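You operate a simulated robot arm through the tools that you are given. There is no shell and no other tool. Be economical: measure what you need, move in short steps, check, and stop when the job is done.

The job below is to be done with a simulated robot arm. You get a single attempt, and the scene is never put back.

TASK
Take the paper pack on the top of the back window-side table and put it away on the second board from the bottom of the seventh shelf bay. Then take the sponge on the top of the back window-side table and put it away on the top of the middle window-side table. Then take the soap from the top of the back wall-side table and put it on the third board from the top of the sixth shelf bay. The order counts.

It is judged by the outcome, as a careful person would: the job done as asked, and still so three seconds after it is handed in. It fails if anything else is knocked over, pushed out of place, dropped, spilled or broken.

THE ROBOT
A 6-joint arm with a two-finger parallel gripper on a trunk, on a base that drives. Base frame: it is fixed to the floor where the robot stands at the start and does not move with it; the origin is under the middle of the robot, x ahead of it, y to its left, z up. Lengths are in m, angles in degrees, forces in N, time in s.
Its first joint turns from -166.0 to 166.0 degrees. Places, roughly: second board of the seventh shelf bay [0.7, -2.9, 0.9]; soap [1.5, 0, 0.75]; third board of the sixth shelf bay [1.2, -2.9, 1.3]; top of the middle window-side table [0.9, 1.4, 0.7]. Payload 3.43 kg.
Tool frame: the origin (TCP) lies between the finger pads and is the grasp point; the fingertips stand 0.034 m ahead of it; z points along the fingers, y is the line along which they close. Largest opening 0.128 m; finger width 0.024, thickness 0.012; the body of the gripper, 0.048 by 0.13 m, starts 0.096 m behind the TCP.
Orientation is that of the tool frame in the base frame, as a unit quaternion [x, y, z, w]. With the fingers straight down and closing along the base's y, the tool's x points along the base's -x, its y along +y and its z along -z.

THE INTERFACE
- The arm moves only by the tool play_rows. Its argument "rows" is a list of rows, each a list of 3 entries, a list of its own where there are three numbers: the shift along the base's x, y, z in m, then the turn, a rotation vector about the base's x, y, z in rad, then the opening, from 0 (shut) to 1 (fully open). In form: [[[x, y, z], [ax, ay, az], hand], ...]. A call has 1 to 12 rows; each row is the pose to reach, as a shift and turn from the pose commanded when the call began. Rows are played at 5 a second. More than 0.05 m and 8.6 degrees between two rows, or a gripper value outside its range, and nothing of the call is played. A pose out of reach is approached as far as the arm can. The call stops where the force on the tool passes 40 N (or 10 N more than at its start, if that is more) or the arm is blocked; 0.2 s more then pass. The fingers move at their own pace (about 0.153 m/s each) and stop on an object; they squeeze with about 25 N. The grip force told is the motor's: it shows also when the fingers shut on nothing. Time passes only in rows, and 0.2 s behind the last, so rows that repeat a pose let the fingers close. It gives the time, the measured TCP pose, the force on the tool (base axes), the opening and the grip force at its end, in the units of the frame above (readings bear some noise), with the torque about the TCP (base axes, N m) and any sound that the robot's microphone picked up.
- Cameras (640 x 400 px; columns grow to the right, rows downward): "scene" is now at [0.1725, 0.2128, 1.2203]; the picture's right is [-0.07, -1.00, -0.00], its down [-0.37, 0.02, -0.93] and it looks along [0.93, -0.06, -0.37] (base axes); focal length 278 px, centre (320, 200). "wrist" rides on the gripper at [0.076, -0.011, -0.16] in the tool frame; the picture's right is [0.15, 0.99, 0.00], its down [-0.88, 0.13, -0.46] and it looks along [-0.45, 0.07, 0.89] (tool axes); focal length 234 px, centre (320, 200). There is no depth. A picture from a camera that has moved, and an enlarged one, comes with that camera's place and axes in the base frame and with its lens.
- capture(camera): a new picture of that camera. The clock stands still meanwhile.
- roll_base(legs): drives the robot by 1 to 6 legs, each [ahead, left, turn to the left] in m, m and degrees, along the robot's own axes; the way and the turn of a leg run together, so that a leg with both is an arc; at most 1.5 m and 180 degrees a leg. The arm and the cameras ride along, it lands a little off, and it stops where it bumps. It gives what a move gives.
- turn_head(pan, tilt): turns the head with the scene camera to pan (to the left, within 143 degrees either way) and tilt (down, from -29 to 69), counted from straight ahead of the robot. It gives what a move gives.
- zoom(camera, box): a new picture of the part [left, top, right, bottom] of that camera's present view, enlarged. The clock stands still meanwhile.
- job_done(): hands the job in; it is judged then, once.

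Work in short steps. Places have to be worked out from the pictures, the camera data and where the tool is seen: move nearer, look again, correct. Check each grasp and each placing, and mend what went wrong. You have 165 turns and 108 pictures in all, those below and enlarged ones among them. Open the gripper and draw the arm clear of the work before you hand the job in, unless the task says otherwise; then end with one line.

The tools are called after ">>>" as a command line: name --argument value ..., lists and objects as JSON in quotes. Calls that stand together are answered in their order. play_rows: Moves the arm, as the interface text tells. Its arguments: {"type":"object","properties":{"rows":{"type":"array","items":{"type":"array"}}},"required":["rows"]} The other tools are called the same way: roll_base (legs) drives the base; turn_head (pan, tilt) turns the head that bears the scene camera; capture (camera) takes a picture; zoom (camera, box) takes an enlarged picture of a part of a camera's view; job_done () hands the job in.

At the start:

```text
t: 0.0
tcp_pos: [0.7074, -0.3481, 1.0508]
tool_rot: [0.0, 1.0, 0.0, 0.0]
ft_force: [-0.3, -0.8, -0.1]
torque: [-0.01, -0.02, 0.0]
width: 0.128
finger_force: 0.0
robot x, y, heading: [0.0009, -0.0024, 0.2]
head pan, tilt: [-3.9, 21.6]
```

scene: 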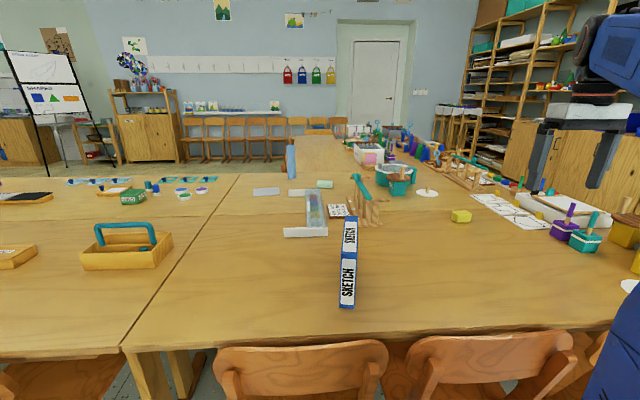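
wrist: 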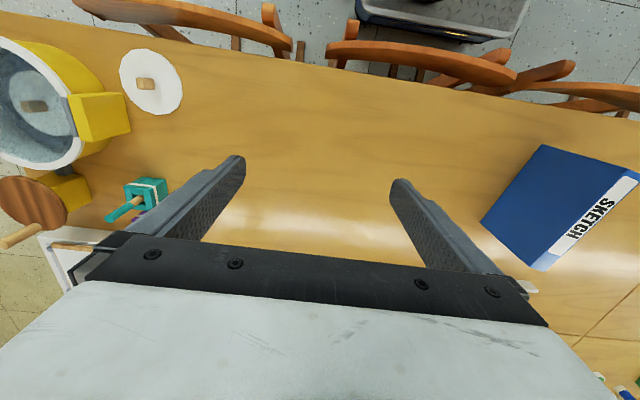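

The scene camera shows the table in front with several items on it. I'll look around first, to the left and then to the right.

>>> turn_head --pan 50 --tilt 15

>>> capture --camera "scene"

>>> zoom --camera "scene" --box '[320, 60, 640, 260]'

>>> turn_head --pan -90 --tilt 15

>>> capture --camera "scene"

```text
t: 1.2
tcp_pos: [0.7071, -0.349, 1.0524]
tool_rot: [0.001, 1.0, 0.0, 0.0]
ft_force: [0.1, 0.8, 0.2]
torque: [-0.01, 0.02, 0.0]
width: 0.1279
finger_force: 0.1
robot x, y, heading: [-0.0013, 0.0006, -0.2]
head pan, tilt: [50.0, 15.0]
```

```text
105 pictures are left
camera scene: at [0.1399, 0.2905, 1.2311], right [0.77, -0.64, 0.0], down [-0.17, -0.2, -0.97], along [0.62, 0.74, -0.26], focal length 278 px, centre (320, 200)
```

scene: 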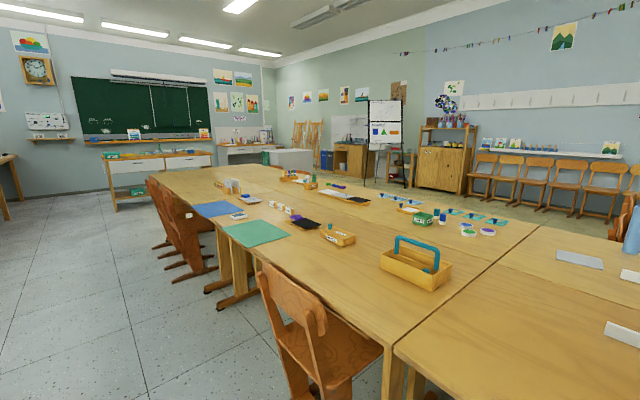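

```text
2.00 times, centred on (480, 160) of scene
camera zoom: at [0.1399, 0.2905, 1.2311], right [0.77, -0.64, 0.0], down [-0.17, -0.2, -0.97], along [0.62, 0.74, -0.26], focal length 555 px, centre (0, 280)
```

zoom: 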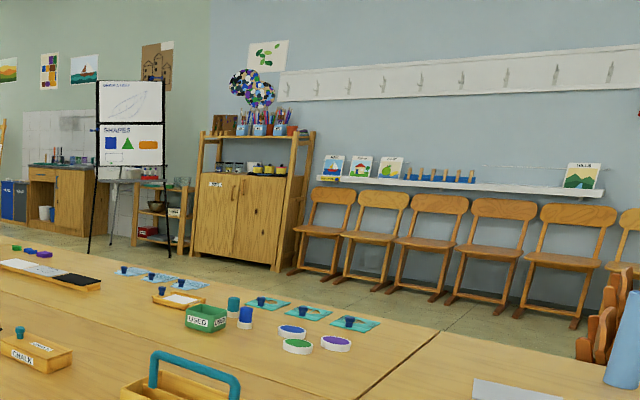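

```text
t: 3.5
tcp_pos: [0.7065, -0.3482, 1.0505]
tool_rot: [0.0, 1.0, 0.0, 0.0]
ft_force: [0.2, -0.4, 0.3]
torque: [-0.03, 0.03, 0.0]
width: 0.1279
finger_force: 0.0
robot x, y, heading: [-0.0022, -0.0036, 0.1]
head pan, tilt: [-90.0, 15.0]
```

```text
103 pictures are left
camera scene: at [0.0799, 0.1256, 1.2311], right [-1.0, 0.0, 0.0], down [0.0, 0.26, -0.97], along [0.0, -0.97, -0.26], focal length 278 px, centre (320, 200)
```

scene: 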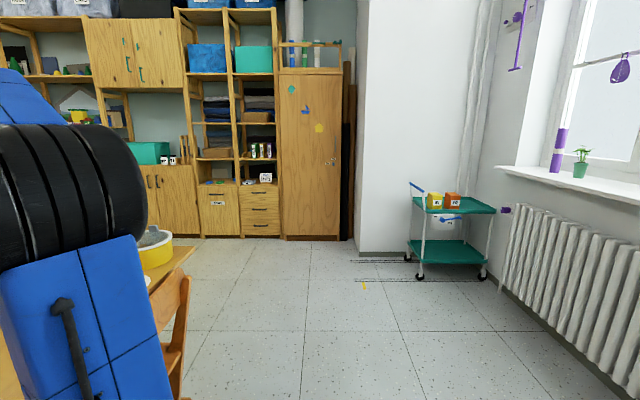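

The window is behind me, so the table in front is the back window-side one and the shelves are at y≈-3. Next I'll zoom in on the shelf bays and look at the table straight on.

>>> zoom --camera "scene" --box '[130, 0, 370, 250]'

>>> turn_head --pan -15 --tilt 25

>>> zoom --camera "scene" --box '[160, 60, 480, 260]'

```text
1.60 times, centred on (250, 125) of scene
camera zoom: at [0.0799, 0.1256, 1.2311], right [-1.0, 0.0, 0.0], down [0.0, 0.26, -0.97], along [0.0, -0.97, -0.26], focal length 444 px, centre (432, 320)
```

zoom: 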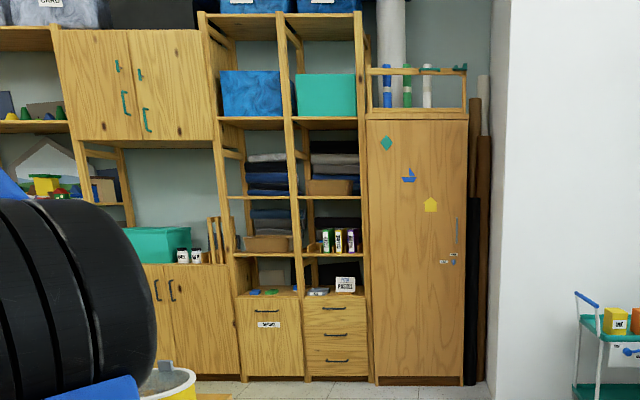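

```text
t: 4.9
tcp_pos: [0.7065, -0.3472, 1.0521]
tool_rot: [-0.001, 1.0, 0.0, 0.0]
ft_force: [0.3, -1.1, 0.8]
torque: [-0.03, -0.04, 0.03]
width: 0.1279
finger_force: 0.0
robot x, y, heading: [-0.0009, 0.0001, 0.0]
head pan, tilt: [-15.0, 25.0]
```

```text
2.00 times, centred on (320, 160) of scene
camera zoom: at [0.1688, 0.1951, 1.2149], right [-0.26, -0.97, 0.0], down [-0.41, 0.11, -0.91], along [0.88, -0.24, -0.42], focal length 555 px, centre (320, 280)
```

zoom: 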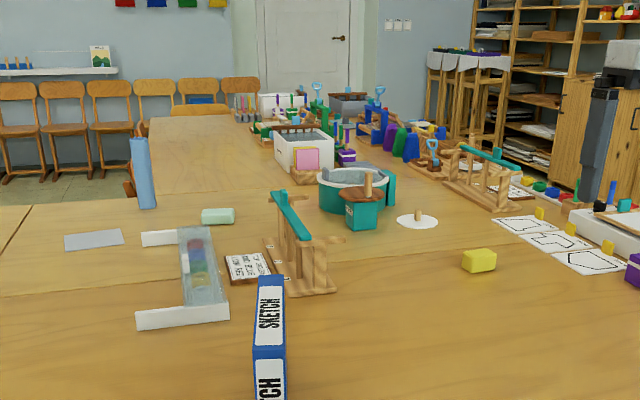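

The pack stands at about (0.69–0.88, 0.10), roughly 0.03 thick and 0.15 high. I plan a horizontal grasp along +x with the wrist camera above, so first I'll spin the hand 180° about the vertical.

>>> play_rows --rows '[[[0, 0, 0.02], [0, 0, 0.148], 1], [[0, 0, 0.04], [0, 0, 0.296], 1], [[0, 0, 0.06], [0, 0, 0.444], 1], [[0, 0, 0.08], [0, 0, 0.592], 1], [[0, 0, 0.08], [0, 0, 0.74], 1], [[0, 0, 0.08], [0, 0, 0.888], 1], [[0, 0, 0.08], [0, 0, 1.036], 1], [[0, 0, 0.08], [0, 0, 1.184], 1], [[0, 0, 0.08], [0, 0, 1.332], 1], [[0, 0, 0.08], [0, 0, 1.48], 1], [[0, 0, 0.08], [0, 0, 1.5708], 1]]'

>>> play_rows --rows '[[[0, 0, 0], [0, 0, 0.148], 1], [[0, 0, 0], [0, 0, 0.296], 1], [[0, 0, 0], [0, 0, 0.444], 1], [[0, 0, 0], [0, 0, 0.592], 1], [[0, 0, 0], [0, 0, 0.74], 1], [[0, 0, 0], [0, 0, 0.888], 1], [[0, 0, 0], [0, 0, 1.036], 1], [[0, 0, 0], [0, 0, 1.184], 1], [[0, 0, 0], [0, 0, 1.332], 1], [[0, 0, 0], [0, 0, 1.48], 1], [[0, 0, 0], [0, 0, 1.5708], 1]]'

>>> capture --camera "scene"

>>> capture --camera "wrist"

```text
t: 7.3
tcp_pos: [0.7063, -0.3479, 1.1325]
tool_rot: [0.708, -0.706, 0.0, 0.0]
ft_force: [0.2, 0.4, 0.0]
torque: [0.03, 0.0, 0.02]
width: 0.1279
finger_force: 0.0
robot x, y, heading: [0.0009, -0.0012, 0.0]
head pan, tilt: [-15.0, 25.0]
```

```text
t: 9.7
tcp_pos: [0.7089, -0.3442, 1.1311]
tool_rot: [0.941, -0.338, 0.001, 0.0]
ft_force: [0.7, -0.1, 0.3]
torque: [0.01, 0.02, 0.0]
width: 0.128
finger_force: 0.0
out of reach, approached as far as the arm can: row 6, 7, 8, 9, 10, 11
robot x, y, heading: [0.0017, -0.0021, 0.1]
head pan, tilt: [-15.0, 25.0]
```

```text
100 pictures are left
camera scene: at [0.1688, 0.1952, 1.2149], right [-0.26, -0.97, 0.0], down [-0.41, 0.11, -0.91], along [0.88, -0.23, -0.42], focal length 278 px, centre (320, 200)
```

scene: 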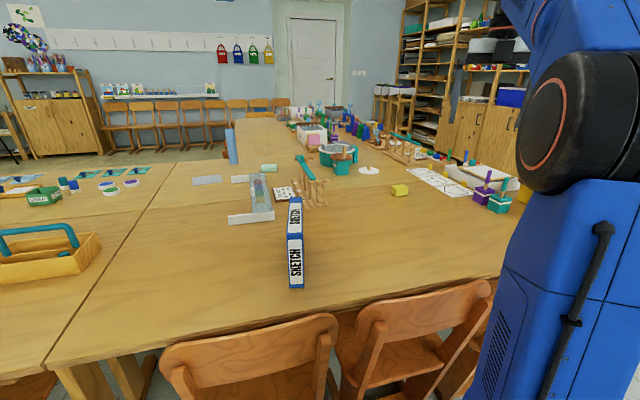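

```text
99 pictures are left
camera wrist: at [0.7766, -0.384, 1.2915], right [-0.52, -0.86, 0.0], down [-0.76, 0.46, 0.46], along [-0.39, 0.23, -0.89], focal length 234 px, centre (320, 200)
```

wrist: 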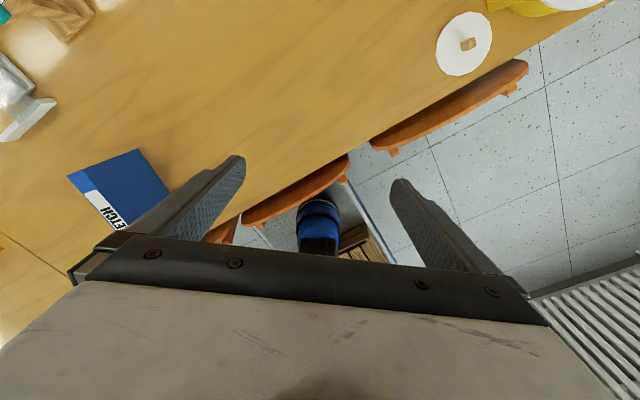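

The wrist's roll limit prevents having the camera above. Instead I'll spin back and grasp with the tool pitched about 30° below horizontal and the camera underneath, which still clears the table.

>>> play_rows --rows '[[[0, 0, 0], [0, 0, -0.148], 1], [[0, 0, 0], [0, 0, -0.296], 1], [[0, 0, 0], [0, 0, -0.444], 1], [[0, 0, 0], [0, 0, -0.592], 1], [[0, 0, 0], [0, 0, -0.74], 1], [[0, 0.03, 0], [0, 0, -0.888], 1], [[0, 0.06, 0], [0, 0, -1.036], 1], [[0, 0.09, 0], [0, 0, -1.184], 1], [[0, 0.12, 0], [0, 0, -1.332], 1], [[0, 0.15, 0], [0, 0, -1.48], 1], [[0, 0.18, 0], [0, 0, -1.5708], 1]]'

```text
t: 12.1
tcp_pos: [0.7069, -0.1637, 1.1325]
tool_rot: [-0.426, 0.905, 0.001, 0.0]
ft_force: [-0.3, -0.2, -0.2]
torque: [0.0, 0.02, -0.01]
width: 0.1279
finger_force: 0.1
robot x, y, heading: [0.0001, 0.0003, 0.0]
head pan, tilt: [-15.0, 25.0]
```

The commanded pose follows what was actually reached. I'll finish the yaw so it lines up with the pack (about -10°) while moving to roughly (0.60, 0.13).

>>> play_rows --rows '[[[-0.01, 0.03, 0], [0, 0, -0.135], 1], [[-0.02, 0.06, 0], [0, 0, -0.27], 1], [[-0.03, 0.1, 0], [0, 0, -0.405], 1], [[-0.04, 0.14, 0], [0, 0, -0.54], 1], [[-0.05, 0.18, 0], [0, 0, -0.675], 1], [[-0.07, 0.22, 0], [0, 0, -0.81], 1], [[-0.09, 0.26, 0], [0, 0, -0.945], 1], [[-0.11, 0.295, 0], [0, 0, -1.055], 1]]'

>>> capture --camera "wrist"

>>> turn_head --pan -5 --tilt 35

>>> capture --camera "scene"

```text
t: 13.9
tcp_pos: [0.5982, 0.1295, 1.1335]
tool_rot: [0.087, 0.996, 0.0, 0.0]
ft_force: [-0.6, 0.7, 0.8]
torque: [0.01, 0.0, 0.0]
width: 0.1281
finger_force: 0.1
robot x, y, heading: [-0.0043, 0.0016, -0.0]
head pan, tilt: [-15.0, 25.0]
```

```text
98 pictures are left
camera wrist: at [0.5238, 0.1315, 1.2932], right [0.03, 1.0, 0.0], down [0.89, -0.03, 0.46], along [0.46, -0.01, -0.89], focal length 234 px, centre (320, 200)
```

wrist: 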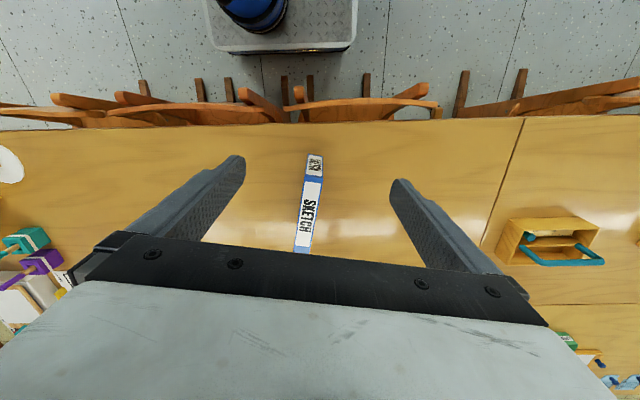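

```text
t: 14.7
tcp_pos: [0.5991, 0.1288, 1.1326]
tool_rot: [0.086, 0.996, 0.001, 0.001]
ft_force: [0.1, 0.4, -0.5]
torque: [0.01, -0.03, -0.01]
width: 0.1279
finger_force: 0.1
robot x, y, heading: [-0.0003, 0.0015, -0.2]
head pan, tilt: [-5.0, 35.0]
```

```text
97 pictures are left
camera scene: at [0.1675, 0.2114, 1.1992], right [-0.09, -1.0, 0.0], down [-0.57, 0.05, -0.82], along [0.82, -0.07, -0.57], focal length 278 px, centre (320, 200)
```

scene: 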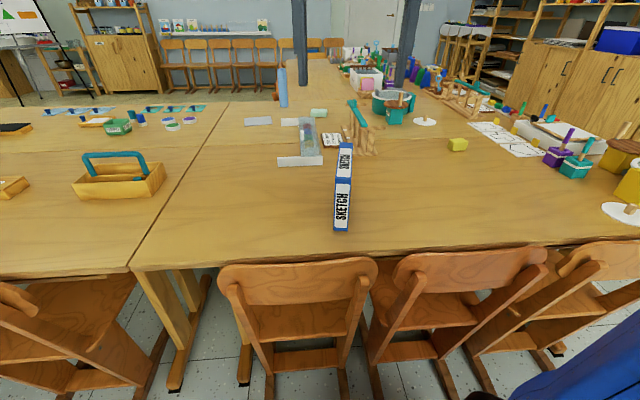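

From the wrist view the pack's near face is at (0.687, 0.116), its yaw is -10.6°, its top is at z≈0.89 and it is about 0.175 long. I'll pitch the hand up 60° in place and check.

>>> play_rows --rows '[[[0, 0, 0], [-0.0241, -0.1288, 0], 1], [[0, 0, 0], [-0.0482, -0.2575, 0], 1], [[0, 0, 0], [-0.0723, -0.3863, 0], 1], [[0, 0, 0], [-0.0963, -0.515, 0], 1], [[0, 0, 0], [-0.1204, -0.6438, 0], 1], [[0, 0, 0], [-0.1445, -0.7725, 0], 1], [[0, 0, 0], [-0.1686, -0.9013, 0], 1], [[0, 0, 0], [-0.1927, -1.03, 0], 1]]'

>>> capture --camera "scene"

>>> capture --camera "wrist"

```text
t: 16.4
tcp_pos: [0.5986, 0.1297, 1.1325]
tool_rot: [0.075, 0.862, -0.048, 0.498]
ft_force: [-0.1, -0.4, -0.1]
torque: [-0.01, 0.0, -0.04]
width: 0.128
finger_force: 0.0
robot x, y, heading: [-0.0007, -0.0021, -0.0]
head pan, tilt: [-5.0, 35.0]
```

```text
96 pictures are left
camera scene: at [0.1675, 0.2114, 1.1991], right [-0.09, -1.0, 0.0], down [-0.57, 0.05, -0.82], along [0.82, -0.07, -0.57], focal length 278 px, centre (320, 200)
```

scene: 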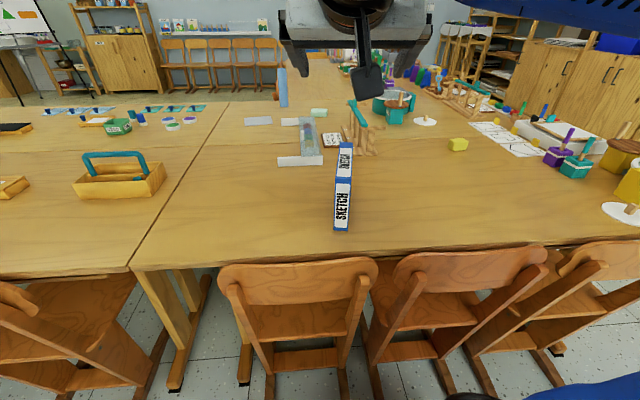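

```text
95 pictures are left
camera wrist: at [0.4243, 0.1505, 1.1462], right [0.1, 0.99, -0.14], down [0.07, 0.13, 0.99], along [0.99, -0.11, -0.05], focal length 234 px, centre (320, 200)
```

wrist: 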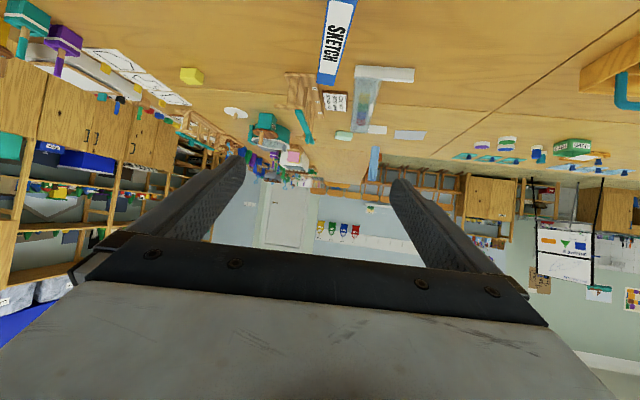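

The hand is pitched correctly. Now I'll lower to the pre-grasp pose at about (0.613, 0.130, 0.895).

>>> play_rows --rows '[[[0.0, 0, -0.045], [0, 0, 0], 1], [[0.005, 0, -0.09], [0, 0, 0], 1], [[0.01, 0, -0.135], [0, 0, 0], 1], [[0.012, 0, -0.18], [0, 0, 0], 1], [[0.014, 0, -0.215], [0, 0, 0], 1], [[0.014, 0, -0.237], [0, 0, 0], 1]]'

>>> capture --camera "wrist"

>>> capture --camera "scene"

```text
t: 17.9
tcp_pos: [0.6134, 0.129, 0.8933]
tool_rot: [0.075, 0.862, -0.049, 0.498]
ft_force: [0.1, 0.5, -0.6]
torque: [0.04, 0.04, 0.01]
width: 0.1282
finger_force: 0.0
robot x, y, heading: [-0.002, -0.0027, 0.3]
head pan, tilt: [-5.0, 35.0]
```

```text
94 pictures are left
camera wrist: at [0.4391, 0.1496, 0.9095], right [0.1, 0.99, -0.14], down [0.07, 0.13, 0.99], along [0.99, -0.11, -0.05], focal length 234 px, centre (320, 200)
```

wrist: 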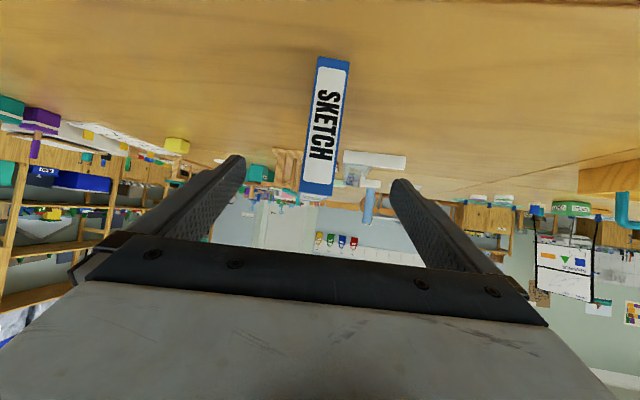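

```text
93 pictures are left
camera scene: at [0.1675, 0.2113, 1.1991], right [-0.09, -1.0, 0.0], down [-0.57, 0.05, -0.82], along [0.82, -0.07, -0.57], focal length 278 px, centre (320, 200)
```

scene: 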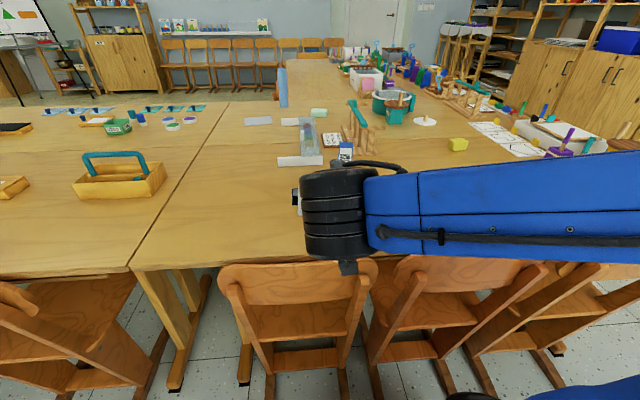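

The pack is centred between the fingers. I'll advance along the tool axis to the grasp at (0.741, 0.106, 0.82) and then close.

>>> play_rows --rows '[[[0.032, -0.006, -0.018], [0, 0, 0], 1], [[0.064, -0.012, -0.037], [0, 0, 0], 1], [[0.096, -0.018, -0.055], [0, 0, 0], 1], [[0.128, -0.024, -0.073], [0, 0, 0], 1], [[0.128, -0.024, -0.073], [0, 0, 0], 1]]'

>>> capture --camera "wrist"

```text
t: 19.1
tcp_pos: [0.7394, 0.1041, 0.8212]
tool_rot: [0.075, 0.862, -0.048, 0.498]
ft_force: [0.3, 0.2, 0.7]
torque: [-0.02, 0.02, 0.03]
width: 0.1282
finger_force: 0.1
robot x, y, heading: [-0.0012, -0.0006, 0.0]
head pan, tilt: [-5.0, 35.0]
```

```text
92 pictures are left
camera wrist: at [0.5667, 0.1248, 0.8367], right [0.1, 0.99, -0.14], down [0.07, 0.13, 0.99], along [0.99, -0.11, -0.06], focal length 234 px, centre (320, 200)
```

wrist: 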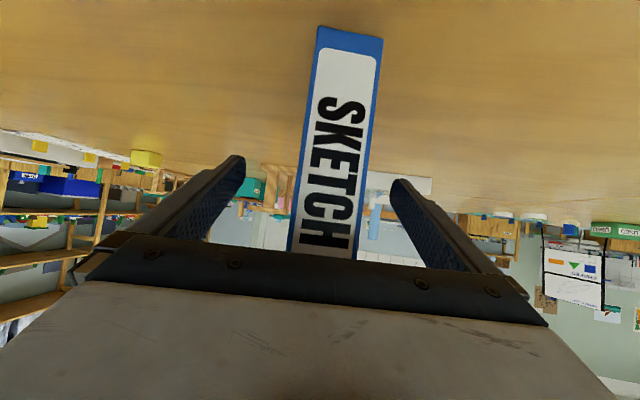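

The pack sits about 6 mm to the +y side of centre, so I'll shift slightly and close.

>>> play_rows --rows '[[[0.001, 0.006, 0], [0, 0, 0], 1], [[0.001, 0.006, 0], [0, 0, 0], 0.5], [[0.001, 0.006, 0], [0, 0, 0], 0.2], [[0.001, 0.006, 0], [0, 0, 0], 0], [[0.001, 0.006, 0], [0, 0, 0], 0], [[0.001, 0.006, 0], [0, 0, 0], 0]]'

>>> capture --camera "wrist"

```text
t: 20.4
tcp_pos: [0.7439, 0.1111, 0.8226]
tool_rot: [0.075, 0.863, -0.048, 0.497]
ft_force: [1.0, 1.9, 2.4]
torque: [0.3, -0.27, 0.31]
width: 0.0357
finger_force: 25.2
robot x, y, heading: [-0.0005, 0.0009, -0.2]
head pan, tilt: [-5.0, 35.0]
```

```text
91 pictures are left
camera wrist: at [0.5678, 0.1316, 0.837], right [0.1, 0.99, -0.14], down [0.07, 0.13, 0.99], along [0.99, -0.11, -0.05], focal length 234 px, centre (320, 200)
```

wrist: 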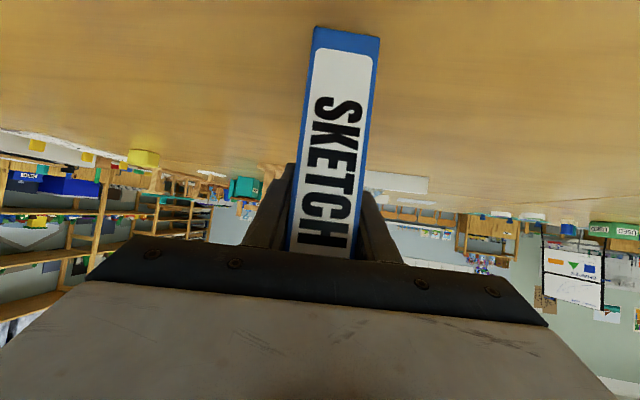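

Gripped, with a width of 0.036. I'll lift straight up.

>>> play_rows --rows '[[[0, 0, 0.015], [0, 0, 0], 0], [[0, 0, 0.04], [0, 0, 0], 0], [[0, 0, 0.08], [0, 0, 0], 0], [[0, 0, 0.12], [0, 0, 0], 0], [[-0.03, 0, 0.16], [0, 0, 0], 0], [[-0.06, 0, 0.2], [0, 0, 0], 0], [[-0.1, 0, 0.22], [0, 0, 0], 0], [[-0.14, 0, 0.24], [0, 0, 0], 0]]'

>>> capture --camera "wrist"

>>> turn_head --pan -100 --tilt 40

>>> capture --camera "scene"

>>> turn_head --pan -45 --tilt 40

>>> capture --camera "scene"

```text
t: 22.2
tcp_pos: [0.6023, 0.113, 1.0633]
tool_rot: [0.074, 0.863, -0.049, 0.498]
ft_force: [0.3, 0.0, -7.0]
torque: [0.07, 0.29, -0.02]
width: 0.0358
finger_force: 25.6
robot x, y, heading: [-0.0004, 0.0036, -0.2]
head pan, tilt: [-5.0, 35.0]
```

```text
90 pictures are left
camera wrist: at [0.4273, 0.1338, 1.0772], right [0.1, 0.99, -0.14], down [0.07, 0.13, 0.99], along [0.99, -0.11, -0.06], focal length 234 px, centre (320, 200)
```

wrist: 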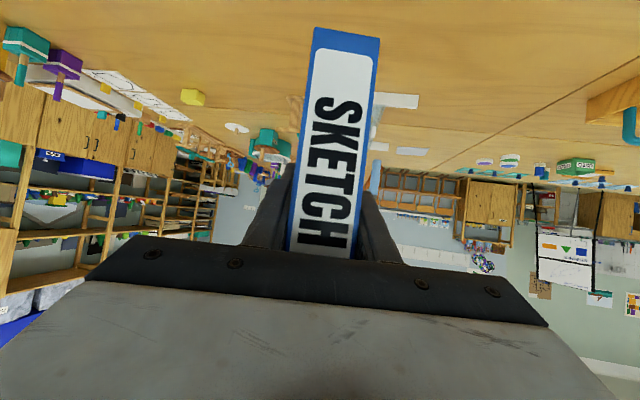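

```text
t: 24.0
tcp_pos: [0.6027, 0.1135, 1.0621]
tool_rot: [0.075, 0.863, -0.049, 0.497]
ft_force: [0.3, -0.2, -7.7]
torque: [0.07, 0.3, -0.01]
width: 0.0359
finger_force: 25.8
robot x, y, heading: [-0.0028, -0.0009, 0.1]
head pan, tilt: [-100.0, 40.0]
```

```text
89 pictures are left
camera scene: at [0.0652, 0.1353, 1.1916], right [-0.98, 0.17, 0.0], down [0.11, 0.63, -0.77], along [-0.13, -0.75, -0.64], focal length 278 px, centre (320, 200)
```

scene: 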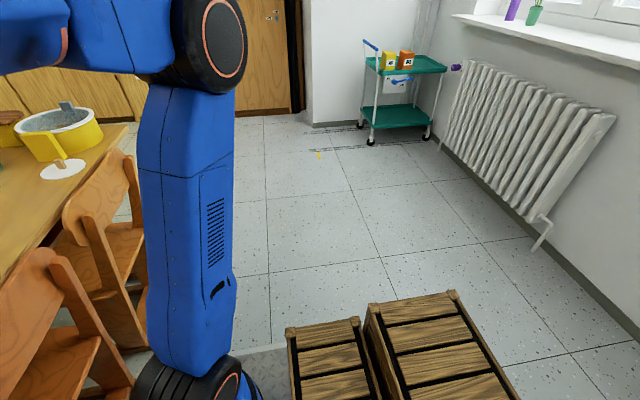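

```text
t: 25.2
tcp_pos: [0.6024, 0.1145, 1.0625]
tool_rot: [0.075, 0.863, -0.049, 0.498]
ft_force: [0.5, 0.7, -7.3]
torque: [0.08, 0.31, 0.03]
width: 0.0358
finger_force: 25.3
robot x, y, heading: [0.0012, 0.0006, -0.2]
head pan, tilt: [-45.0, 40.0]
```

```text
88 pictures are left
camera scene: at [0.14, 0.1589, 1.1915], right [-0.71, -0.71, 0.0], down [-0.45, 0.45, -0.77], along [0.54, -0.54, -0.64], focal length 278 px, centre (320, 200)
```

scene: 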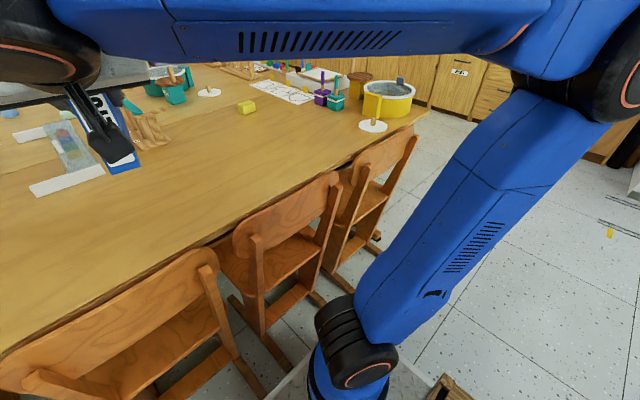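

The pack is held firmly and weighs about 7 N. The table ends near y≈-0.95. I'll check what's behind before backing away from the chairs.

>>> turn_head --pan -143 --tilt 40

>>> capture --camera "scene"

>>> turn_head --pan 143 --tilt 40

>>> capture --camera "scene"

```text
t: 26.9
tcp_pos: [0.6022, 0.1137, 1.0617]
tool_rot: [0.075, 0.863, -0.049, 0.498]
ft_force: [0.3, -0.2, -7.4]
torque: [0.06, 0.3, 0.02]
width: 0.0358
finger_force: 25.4
robot x, y, heading: [-0.001, 0.0017, 0.2]
head pan, tilt: [-143.0, 40.0]
```

```text
87 pictures are left
camera scene: at [0.0121, 0.1679, 1.1916], right [-0.6, 0.8, 0.0], down [0.51, 0.39, -0.77], along [-0.61, -0.46, -0.64], focal length 278 px, centre (320, 200)
```

scene: 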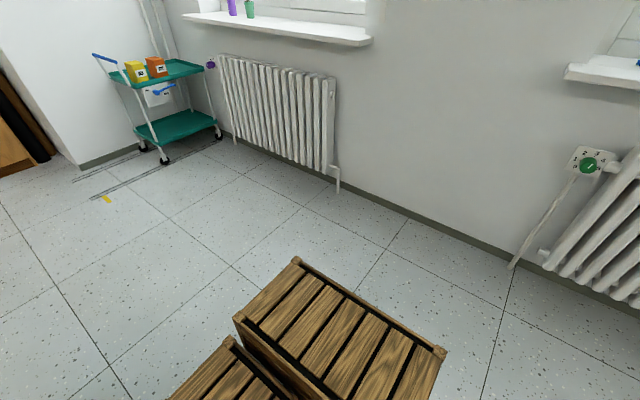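

```text
t: 30.9
tcp_pos: [0.6014, 0.1135, 1.0621]
tool_rot: [0.075, 0.863, -0.049, 0.497]
ft_force: [-0.3, 0.5, -6.9]
torque: [0.04, 0.25, -0.02]
width: 0.0358
finger_force: 25.2
robot x, y, heading: [-0.0027, 0.0027, -0.1]
head pan, tilt: [143.0, 40.0]
```

```text
86 pictures are left
camera scene: at [0.0121, 0.2702, 1.1916], right [0.6, 0.8, 0.0], down [0.51, -0.39, -0.77], along [-0.61, 0.46, -0.64], focal length 278 px, centre (320, 200)
```

scene: 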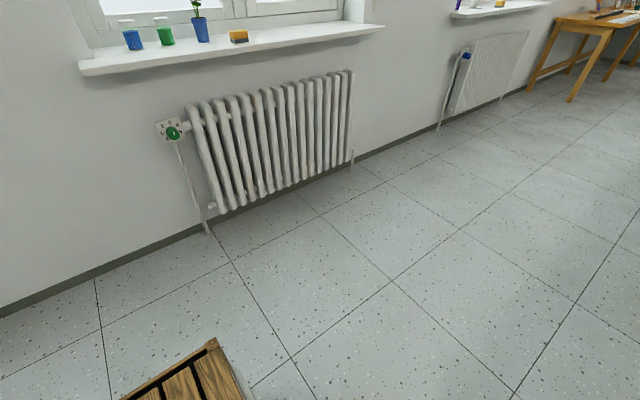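

It's clear behind, with the wall at x≈-1.4. I'll back off 0.25 m, turn right 90° and drive toward the shelves.

>>> roll_base --legs '[[-0.25, 0, 0], [0, 0, -90]]'

>>> turn_head --pan 15 --tilt 25

>>> capture --camera "scene"

```text
t: 36.5
tcp_pos: [-0.1335, -0.6015, 1.0639]
tool_rot: [0.662, 0.558, -0.385, 0.318]
ft_force: [0.6, -0.5, -7.1]
torque: [0.27, -0.07, 0.01]
width: 0.036
finger_force: 24.4
robot x, y, heading: [-0.2472, 0.0005, -90.0]
head pan, tilt: [143.0, 40.0]
```

```text
t: 38.6
tcp_pos: [-0.1328, -0.6027, 1.0616]
tool_rot: [0.663, 0.558, -0.386, 0.317]
ft_force: [-1.1, -0.2, -7.4]
torque: [0.3, -0.08, 0.02]
width: 0.0357
finger_force: 25.1
robot x, y, heading: [-0.2493, 0.0022, -89.9]
head pan, tilt: [15.0, 25.0]
```

```text
85 pictures are left
camera scene: at [-0.0035, -0.1698, 1.2149], right [-0.97, -0.26, 0.0], down [-0.11, 0.41, -0.91], along [0.24, -0.87, -0.42], focal length 278 px, centre (320, 200)
```

scene: 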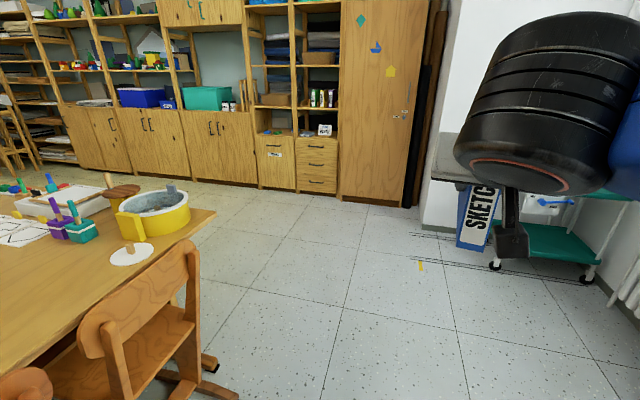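

The way is clear. I'll drive ahead past the table's end and then strafe left toward x≈0.65.

>>> roll_base --legs '[[1.2, 0, 0], [0.35, 0.4, 0], [0, 0.5, 0]]'

>>> turn_head --pan 0 --tilt 10

>>> capture --camera "scene"

```text
t: 49.6
tcp_pos: [0.7596, -2.1041, 1.0635]
tool_rot: [0.664, 0.555, -0.387, 0.317]
ft_force: [0.2, 0.0, -6.7]
torque: [0.27, -0.06, 0.0]
width: 0.0358
finger_force: 25.1
robot x, y, heading: [0.6505, -1.5005, -90.5]
head pan, tilt: [15.0, 25.0]
```

```text
t: 50.4
tcp_pos: [0.7588, -2.1044, 1.0624]
tool_rot: [0.664, 0.556, -0.386, 0.316]
ft_force: [-0.1, 0.4, -6.4]
torque: [0.28, -0.03, 0.03]
width: 0.036
finger_force: 25.2
robot x, y, heading: [0.6471, -1.502, -90.4]
head pan, tilt: [0.0, 10.0]
```

```text
84 pictures are left
camera scene: at [0.8679, -1.6776, 1.2392], right [-1.0, 0.0, 0.0], down [0.0, 0.17, -0.98], along [0.0, -0.98, -0.17], focal length 278 px, centre (320, 200)
```

scene: 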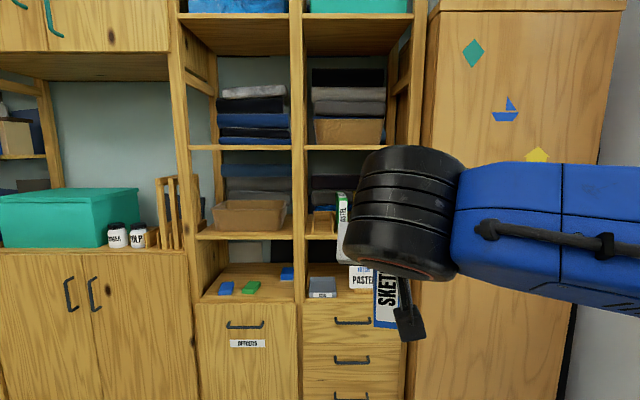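

The boards' front edges come out at y≈-2.75, with z≈0.91 (second) and 1.25. The arm hides part of bay 7, so I'll zoom in and then strafe right for a clear view.

>>> roll_base --legs '[[0, -0.3, 0]]'

>>> turn_head --pan 8 --tilt 12

>>> zoom --camera "scene" --box '[130, 60, 390, 300]'

```text
t: 52.5
tcp_pos: [0.4645, -2.1029, 1.063]
tool_rot: [0.662, 0.558, -0.386, 0.318]
ft_force: [0.1, 1.1, -7.3]
torque: [0.29, -0.04, 0.0]
width: 0.0361
finger_force: 24.7
robot x, y, heading: [0.3536, -1.502, -89.6]
head pan, tilt: [0.0, 10.0]
```

```text
t: 53.1
tcp_pos: [0.4635, -2.1026, 1.0613]
tool_rot: [0.662, 0.558, -0.386, 0.318]
ft_force: [0.1, 0.0, -7.3]
torque: [0.3, -0.03, -0.03]
width: 0.0359
finger_force: 25.2
robot x, y, heading: [0.3488, -1.4982, -89.9]
head pan, tilt: [8.0, 12.0]
```

```text
1.67 times, centred on (260, 180) of scene
camera zoom: at [0.5818, -1.675, 1.236], right [-0.99, -0.14, 0.0], down [-0.03, 0.21, -0.98], along [0.14, -0.97, -0.21], focal length 463 px, centre (420, 233)
```

zoom: 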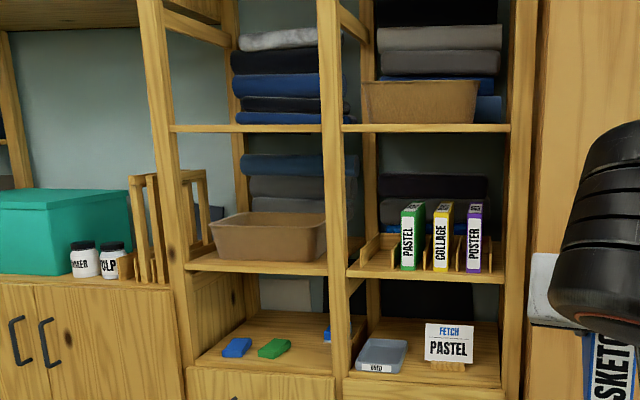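

The second board of bay 7 holds a rack of paper packs with an empty slot at its left, so the SKETCH pack belongs there. I'll zoom in on it closely.

>>> zoom --camera "scene" --box '[260, 165, 350, 235]'

```text
5.71 times, centred on (305, 200) of scene
camera zoom: at [0.5818, -1.675, 1.236], right [-0.99, -0.14, 0.0], down [-0.03, 0.21, -0.98], along [0.14, -0.97, -0.21], focal length 1587 px, centre (406, 200)
```

zoom: 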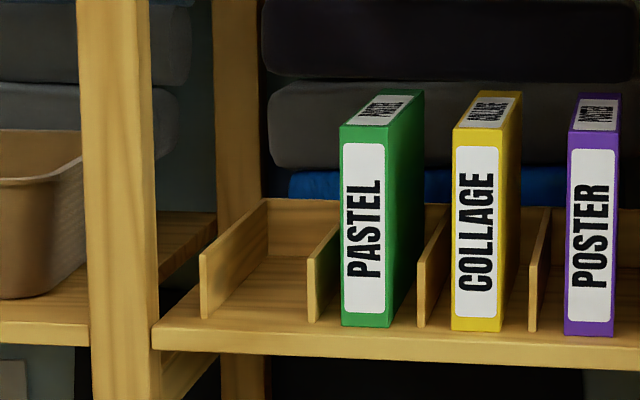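

The empty slot is centred at about x=0.855. The neighbouring packs' fronts are at y≈-2.797, the board top is at z≈0.897 and the slot is about 0.075 wide. I'll drive over and forward, then straighten the pack's heading by 10.4°.

>>> roll_base --legs '[[0, 0.39, 0], [0.4, 0, 0]]'

>>> play_rows --rows '[[[0, 0, 0], [0, 0, 0.09], 0], [[0, 0, 0], [0, 0, 0.18], 0], [[0, 0, 0], [0, 0, 0.18], 0]]'

>>> turn_head --pan -10 --tilt 15

>>> capture --camera "scene"

>>> capture --camera "wrist"

```text
t: 57.7
tcp_pos: [0.8485, -2.5013, 1.0626]
tool_rot: [0.663, 0.557, -0.387, 0.317]
ft_force: [-0.1, -0.3, -7.3]
torque: [0.35, -0.05, 0.01]
width: 0.036
finger_force: 25.3
robot x, y, heading: [0.7333, -1.8934, -89.8]
head pan, tilt: [8.0, 12.0]
```

```text
t: 58.5
tcp_pos: [0.8489, -2.5012, 1.0615]
tool_rot: [0.61, 0.615, -0.356, 0.351]
ft_force: [0.5, -1.1, -7.3]
torque: [0.29, 0.02, -0.02]
width: 0.0356
finger_force: 24.5
robot x, y, heading: [0.7347, -1.9016, -90.0]
head pan, tilt: [8.0, 12.0]
```

```text
t: 59.3
tcp_pos: [0.8501, -2.5009, 1.0614]
tool_rot: [0.61, 0.614, -0.357, 0.35]
ft_force: [0.1, -0.1, -6.6]
torque: [0.31, 0.04, -0.02]
width: 0.0358
finger_force: 25.1
robot x, y, heading: [0.7354, -1.8995, -89.9]
head pan, tilt: [-10.0, 15.0]
```

```text
81 pictures are left
camera scene: at [0.9386, -2.0728, 1.2311], right [-0.99, 0.17, 0.0], down [0.04, 0.26, -0.97], along [-0.17, -0.95, -0.26], focal length 278 px, centre (320, 200)
```

scene: 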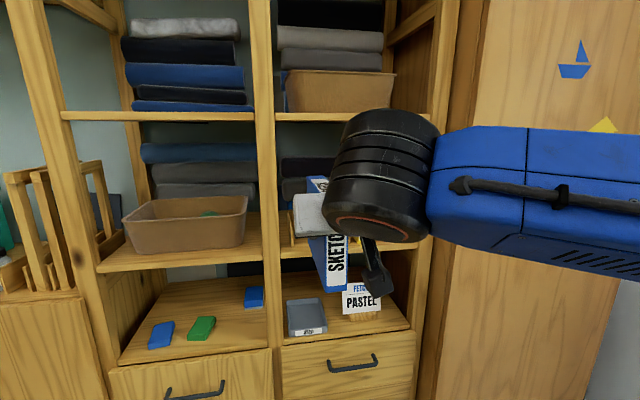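

```text
80 pictures are left
camera wrist: at [0.8394, -2.3253, 1.0765], right [0.99, 0.08, -0.14], down [0.14, -0.05, 0.99], along [0.07, -1.0, -0.06], focal length 234 px, centre (320, 200)
```

wrist: 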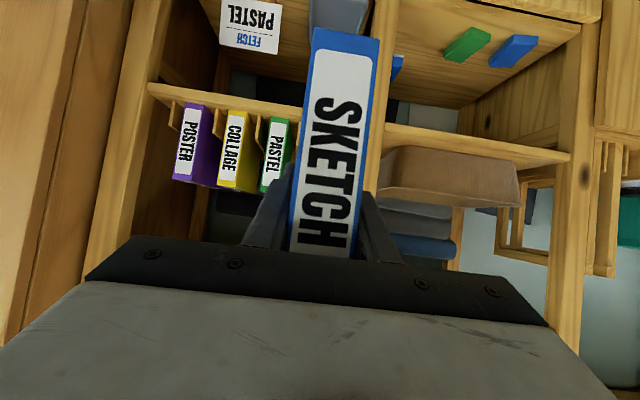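

The wrist view confirms PASTEL at x≈0.779 and z≈0.897, so the slot centre is about 0.86. My pack is at x=0.850 with its bottom at about 0.98. I'll creep the base forward 0.13.

>>> roll_base --legs '[[0.13, 0, 0]]'

>>> capture --camera "wrist"

```text
t: 60.6
tcp_pos: [0.8497, -2.631, 1.0614]
tool_rot: [0.61, 0.615, -0.356, 0.351]
ft_force: [-0.9, 0.4, -6.8]
torque: [0.28, 0.04, -0.01]
width: 0.0358
finger_force: 25.1
robot x, y, heading: [0.7374, -2.0334, -90.0]
head pan, tilt: [-10.0, 15.0]
```

```text
79 pictures are left
camera wrist: at [0.8398, -2.4545, 1.0765], right [0.99, 0.08, -0.14], down [0.14, -0.05, 0.99], along [0.07, -1.0, -0.06], focal length 234 px, centre (320, 200)
```

wrist: 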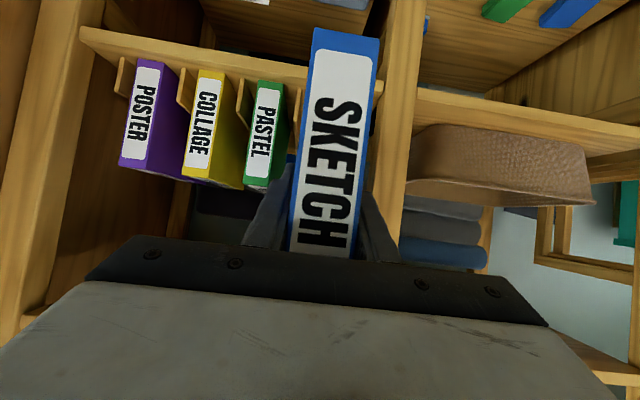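

The alignment is good (slot centre about 0.853, post edge about 0.93). I'll lower to leave about 2 cm of clearance and then insert along -y.

>>> play_rows --rows '[[[0.002, 0, -0.03], [0, 0, 0], 0], [[0.003, 0, -0.058], [0, 0, 0], 0], [[0.003, -0.03, -0.058], [0, 0, 0], 0], [[0.003, -0.06, -0.058], [0, 0, 0], 0], [[0.003, -0.09, -0.058], [0, 0, 0], 0], [[0.003, -0.12, -0.058], [0, 0, 0], 0]]'

>>> capture --camera "wrist"

>>> capture --camera "scene"

```text
t: 62.0
tcp_pos: [0.8546, -2.7501, 1.0045]
tool_rot: [0.609, 0.615, -0.356, 0.352]
ft_force: [-0.2, -1.2, -6.4]
torque: [0.3, -0.02, 0.01]
width: 0.0361
finger_force: 25.2
robot x, y, heading: [0.7347, -2.027, -89.7]
head pan, tilt: [-10.0, 15.0]
```

```text
78 pictures are left
camera wrist: at [0.8438, -2.5752, 1.0191], right [0.99, 0.08, -0.14], down [0.14, -0.05, 0.99], along [0.07, -1.0, -0.06], focal length 234 px, centre (320, 200)
```

wrist: 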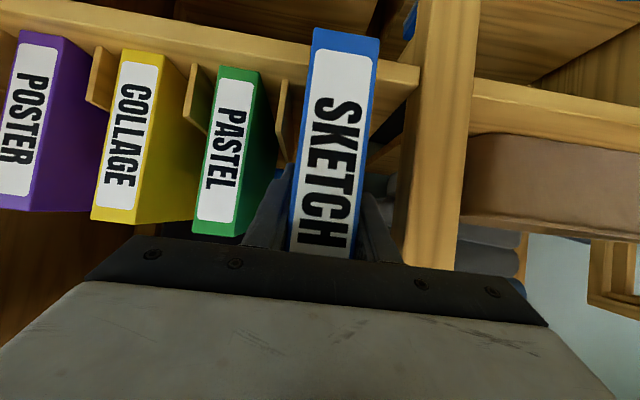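

```text
77 pictures are left
camera scene: at [0.9387, -2.2019, 1.2311], right [-0.99, 0.17, 0.0], down [0.04, 0.26, -0.97], along [-0.17, -0.95, -0.26], focal length 278 px, centre (320, 200)
```

scene: 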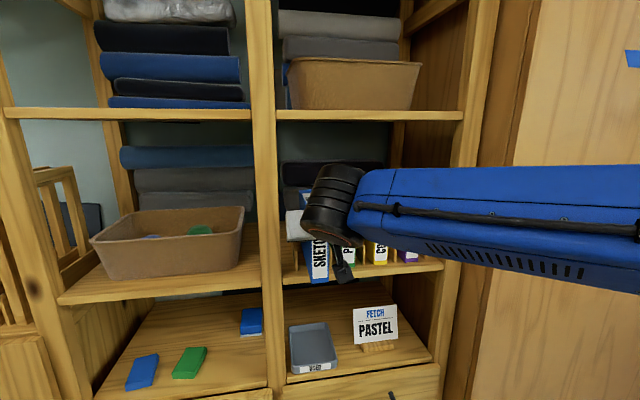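

The pack is between the dividers with space on both sides. I'll continue inward 8 cm.

>>> play_rows --rows '[[[-0.001, -0.03, 0], [0, 0, 0], 0], [[-0.001, -0.055, 0], [0, 0, 0], 0], [[-0.001, -0.078, 0], [0, 0, 0], 0]]'

>>> capture --camera "wrist"

```text
t: 62.8
tcp_pos: [0.8511, -2.8287, 1.0053]
tool_rot: [0.611, 0.614, -0.356, 0.351]
ft_force: [-0.2, 0.3, -6.6]
torque: [0.27, -0.02, 0.0]
width: 0.0358
finger_force: 25.4
robot x, y, heading: [0.7303, -2.0264, -89.8]
head pan, tilt: [-10.0, 15.0]
```

```text
76 pictures are left
camera wrist: at [0.8423, -2.6523, 1.0202], right [0.99, 0.08, -0.14], down [0.14, -0.05, 0.99], along [0.07, -1.0, -0.06], focal length 234 px, centre (320, 200)
```

wrist: 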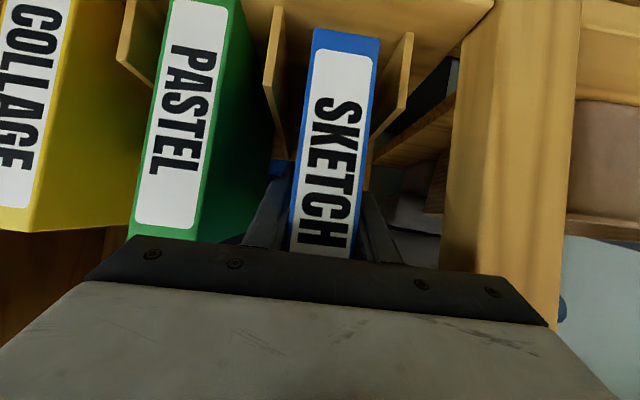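

It's nicely between both dividers. I'll lower gently in small steps and watch the force.

>>> play_rows --rows '[[[0.001, 0, -0.008], [0, 0, 0], 0], [[0.001, 0, -0.014], [0, 0, 0], 0], [[0.001, 0, -0.018], [0, 0, 0], 0]]'

>>> play_rows --rows '[[[0, 0, -0.003], [0, 0, 0], 0], [[0, 0, -0.003], [0, 0, 0], 0]]'

```text
t: 63.6
tcp_pos: [0.8532, -2.8285, 0.987]
tool_rot: [0.609, 0.615, -0.356, 0.351]
ft_force: [-0.2, -0.1, -6.2]
torque: [0.27, -0.02, -0.02]
width: 0.0358
finger_force: 24.8
robot x, y, heading: [0.7346, -2.0303, -89.9]
head pan, tilt: [-10.0, 15.0]
```

```text
t: 64.2
tcp_pos: [0.8535, -2.8298, 0.9827]
tool_rot: [0.61, 0.614, -0.356, 0.351]
ft_force: [0.5, 0.3, -7.6]
torque: [0.31, 0.02, 0.05]
width: 0.0357
finger_force: 24.9
robot x, y, heading: [0.7335, -2.0297, -89.8]
head pan, tilt: [-10.0, 15.0]
```

No contact yet, so I'll keep going down in 4 mm steps.

>>> play_rows --rows '[[[0, 0, -0.004], [0, 0, 0], 0], [[0, 0, -0.004], [0, 0, 0], 0]]'

>>> play_rows --rows '[[[0, 0, -0.003], [0, 0, 0], 0], [[0, 0, -0.003], [0, 0, 0], 0]]'

>>> capture --camera "wrist"

```text
t: 64.8
tcp_pos: [0.8543, -2.8276, 0.9826]
tool_rot: [0.61, 0.614, -0.357, 0.352]
ft_force: [-6.5, -5.1, 21.2]
torque: [0.29, 0.01, 0.03]
width: 0.0358
finger_force: 24.9
robot x, y, heading: [0.7388, -2.0279, -89.9]
head pan, tilt: [-10.0, 15.0]
```

```text
t: 65.4
tcp_pos: [0.8538, -2.8282, 0.9771]
tool_rot: [0.609, 0.615, -0.356, 0.353]
ft_force: [-1.4, 1.9, 22.1]
torque: [0.3, -0.31, 0.31]
width: 0.0356
finger_force: 24.1
robot x, y, heading: [0.7334, -2.0313, -90.0]
head pan, tilt: [-10.0, 15.0]
```

```text
75 pictures are left
camera wrist: at [0.8433, -2.6521, 0.9919], right [0.99, 0.08, -0.14], down [0.14, -0.04, 0.99], along [0.07, -1.0, -0.05], focal length 234 px, centre (320, 200)
```

wrist: 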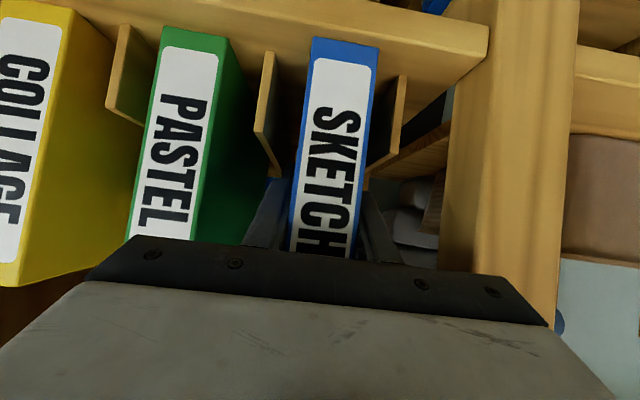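

The pack is resting on the board. I'll relieve the pressure and open only slightly so the fingers don't touch the neighbours.

>>> play_rows --rows '[[[0, 0, 0.003], [0, 0, 0], 0], [[0, 0, 0.003], [0, 0, 0], 0.36], [[0, 0, 0.003], [0, 0, 0], 0.4], [[0, 0, 0.003], [0, 0, 0], 0.4]]'

>>> capture --camera "wrist"

```text
t: 66.4
tcp_pos: [0.8541, -2.8287, 0.9789]
tool_rot: [0.61, 0.615, -0.356, 0.351]
ft_force: [0.3, -0.6, 0.5]
torque: [0.01, 0.02, -0.01]
width: 0.0513
finger_force: 0.0
robot x, y, heading: [0.7342, -2.0293, -89.9]
head pan, tilt: [-10.0, 15.0]
```

```text
74 pictures are left
camera wrist: at [0.8432, -2.6532, 0.9935], right [0.99, 0.08, -0.14], down [0.14, -0.05, 0.99], along [0.07, -1.0, -0.06], focal length 234 px, centre (320, 200)
```

wrist: 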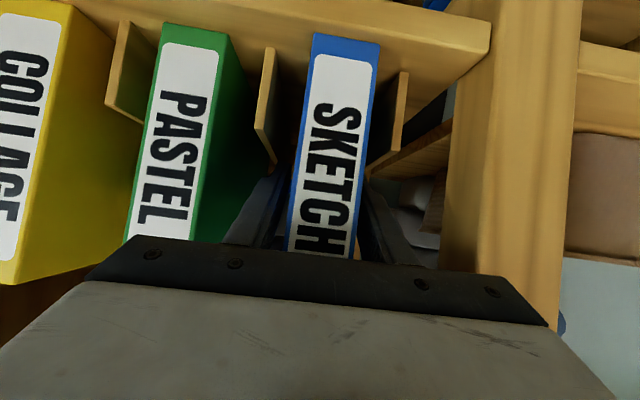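

It's standing free. I'll withdraw along the tool axis.

>>> play_rows --rows '[[[0, 0.03, 0.01], [0, 0, 0], 0.4], [[0, 0.06, 0.02], [0, 0, 0], 0.4], [[0, 0.1, 0.03], [0, 0, 0], 0.4], [[0, 0.14, 0.05], [0, 0, 0], 0.4], [[0, 0.18, 0.06], [0, 0, 0], 0.4]]'

>>> capture --camera "wrist"

```text
t: 67.6
tcp_pos: [0.8516, -2.6466, 1.0374]
tool_rot: [0.61, 0.615, -0.356, 0.351]
ft_force: [-0.1, -0.7, -0.9]
torque: [-0.03, -0.01, -0.03]
width: 0.0513
finger_force: 0.1
robot x, y, heading: [0.7383, -2.0284, -90.0]
head pan, tilt: [-10.0, 15.0]
```

```text
73 pictures are left
camera wrist: at [0.8409, -2.4703, 1.0521], right [0.99, 0.08, -0.14], down [0.14, -0.05, 0.99], along [0.07, -1.0, -0.06], focal length 234 px, centre (320, 200)
```

wrist: 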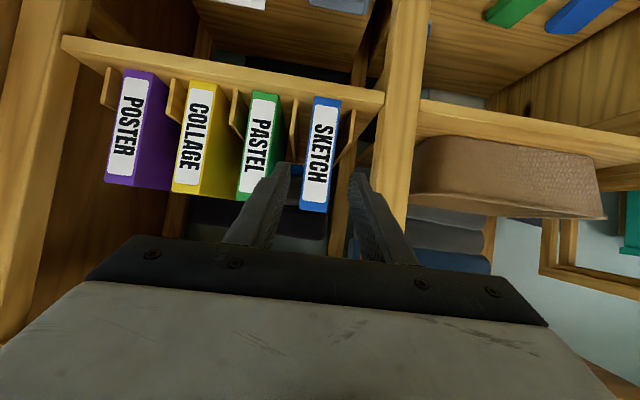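

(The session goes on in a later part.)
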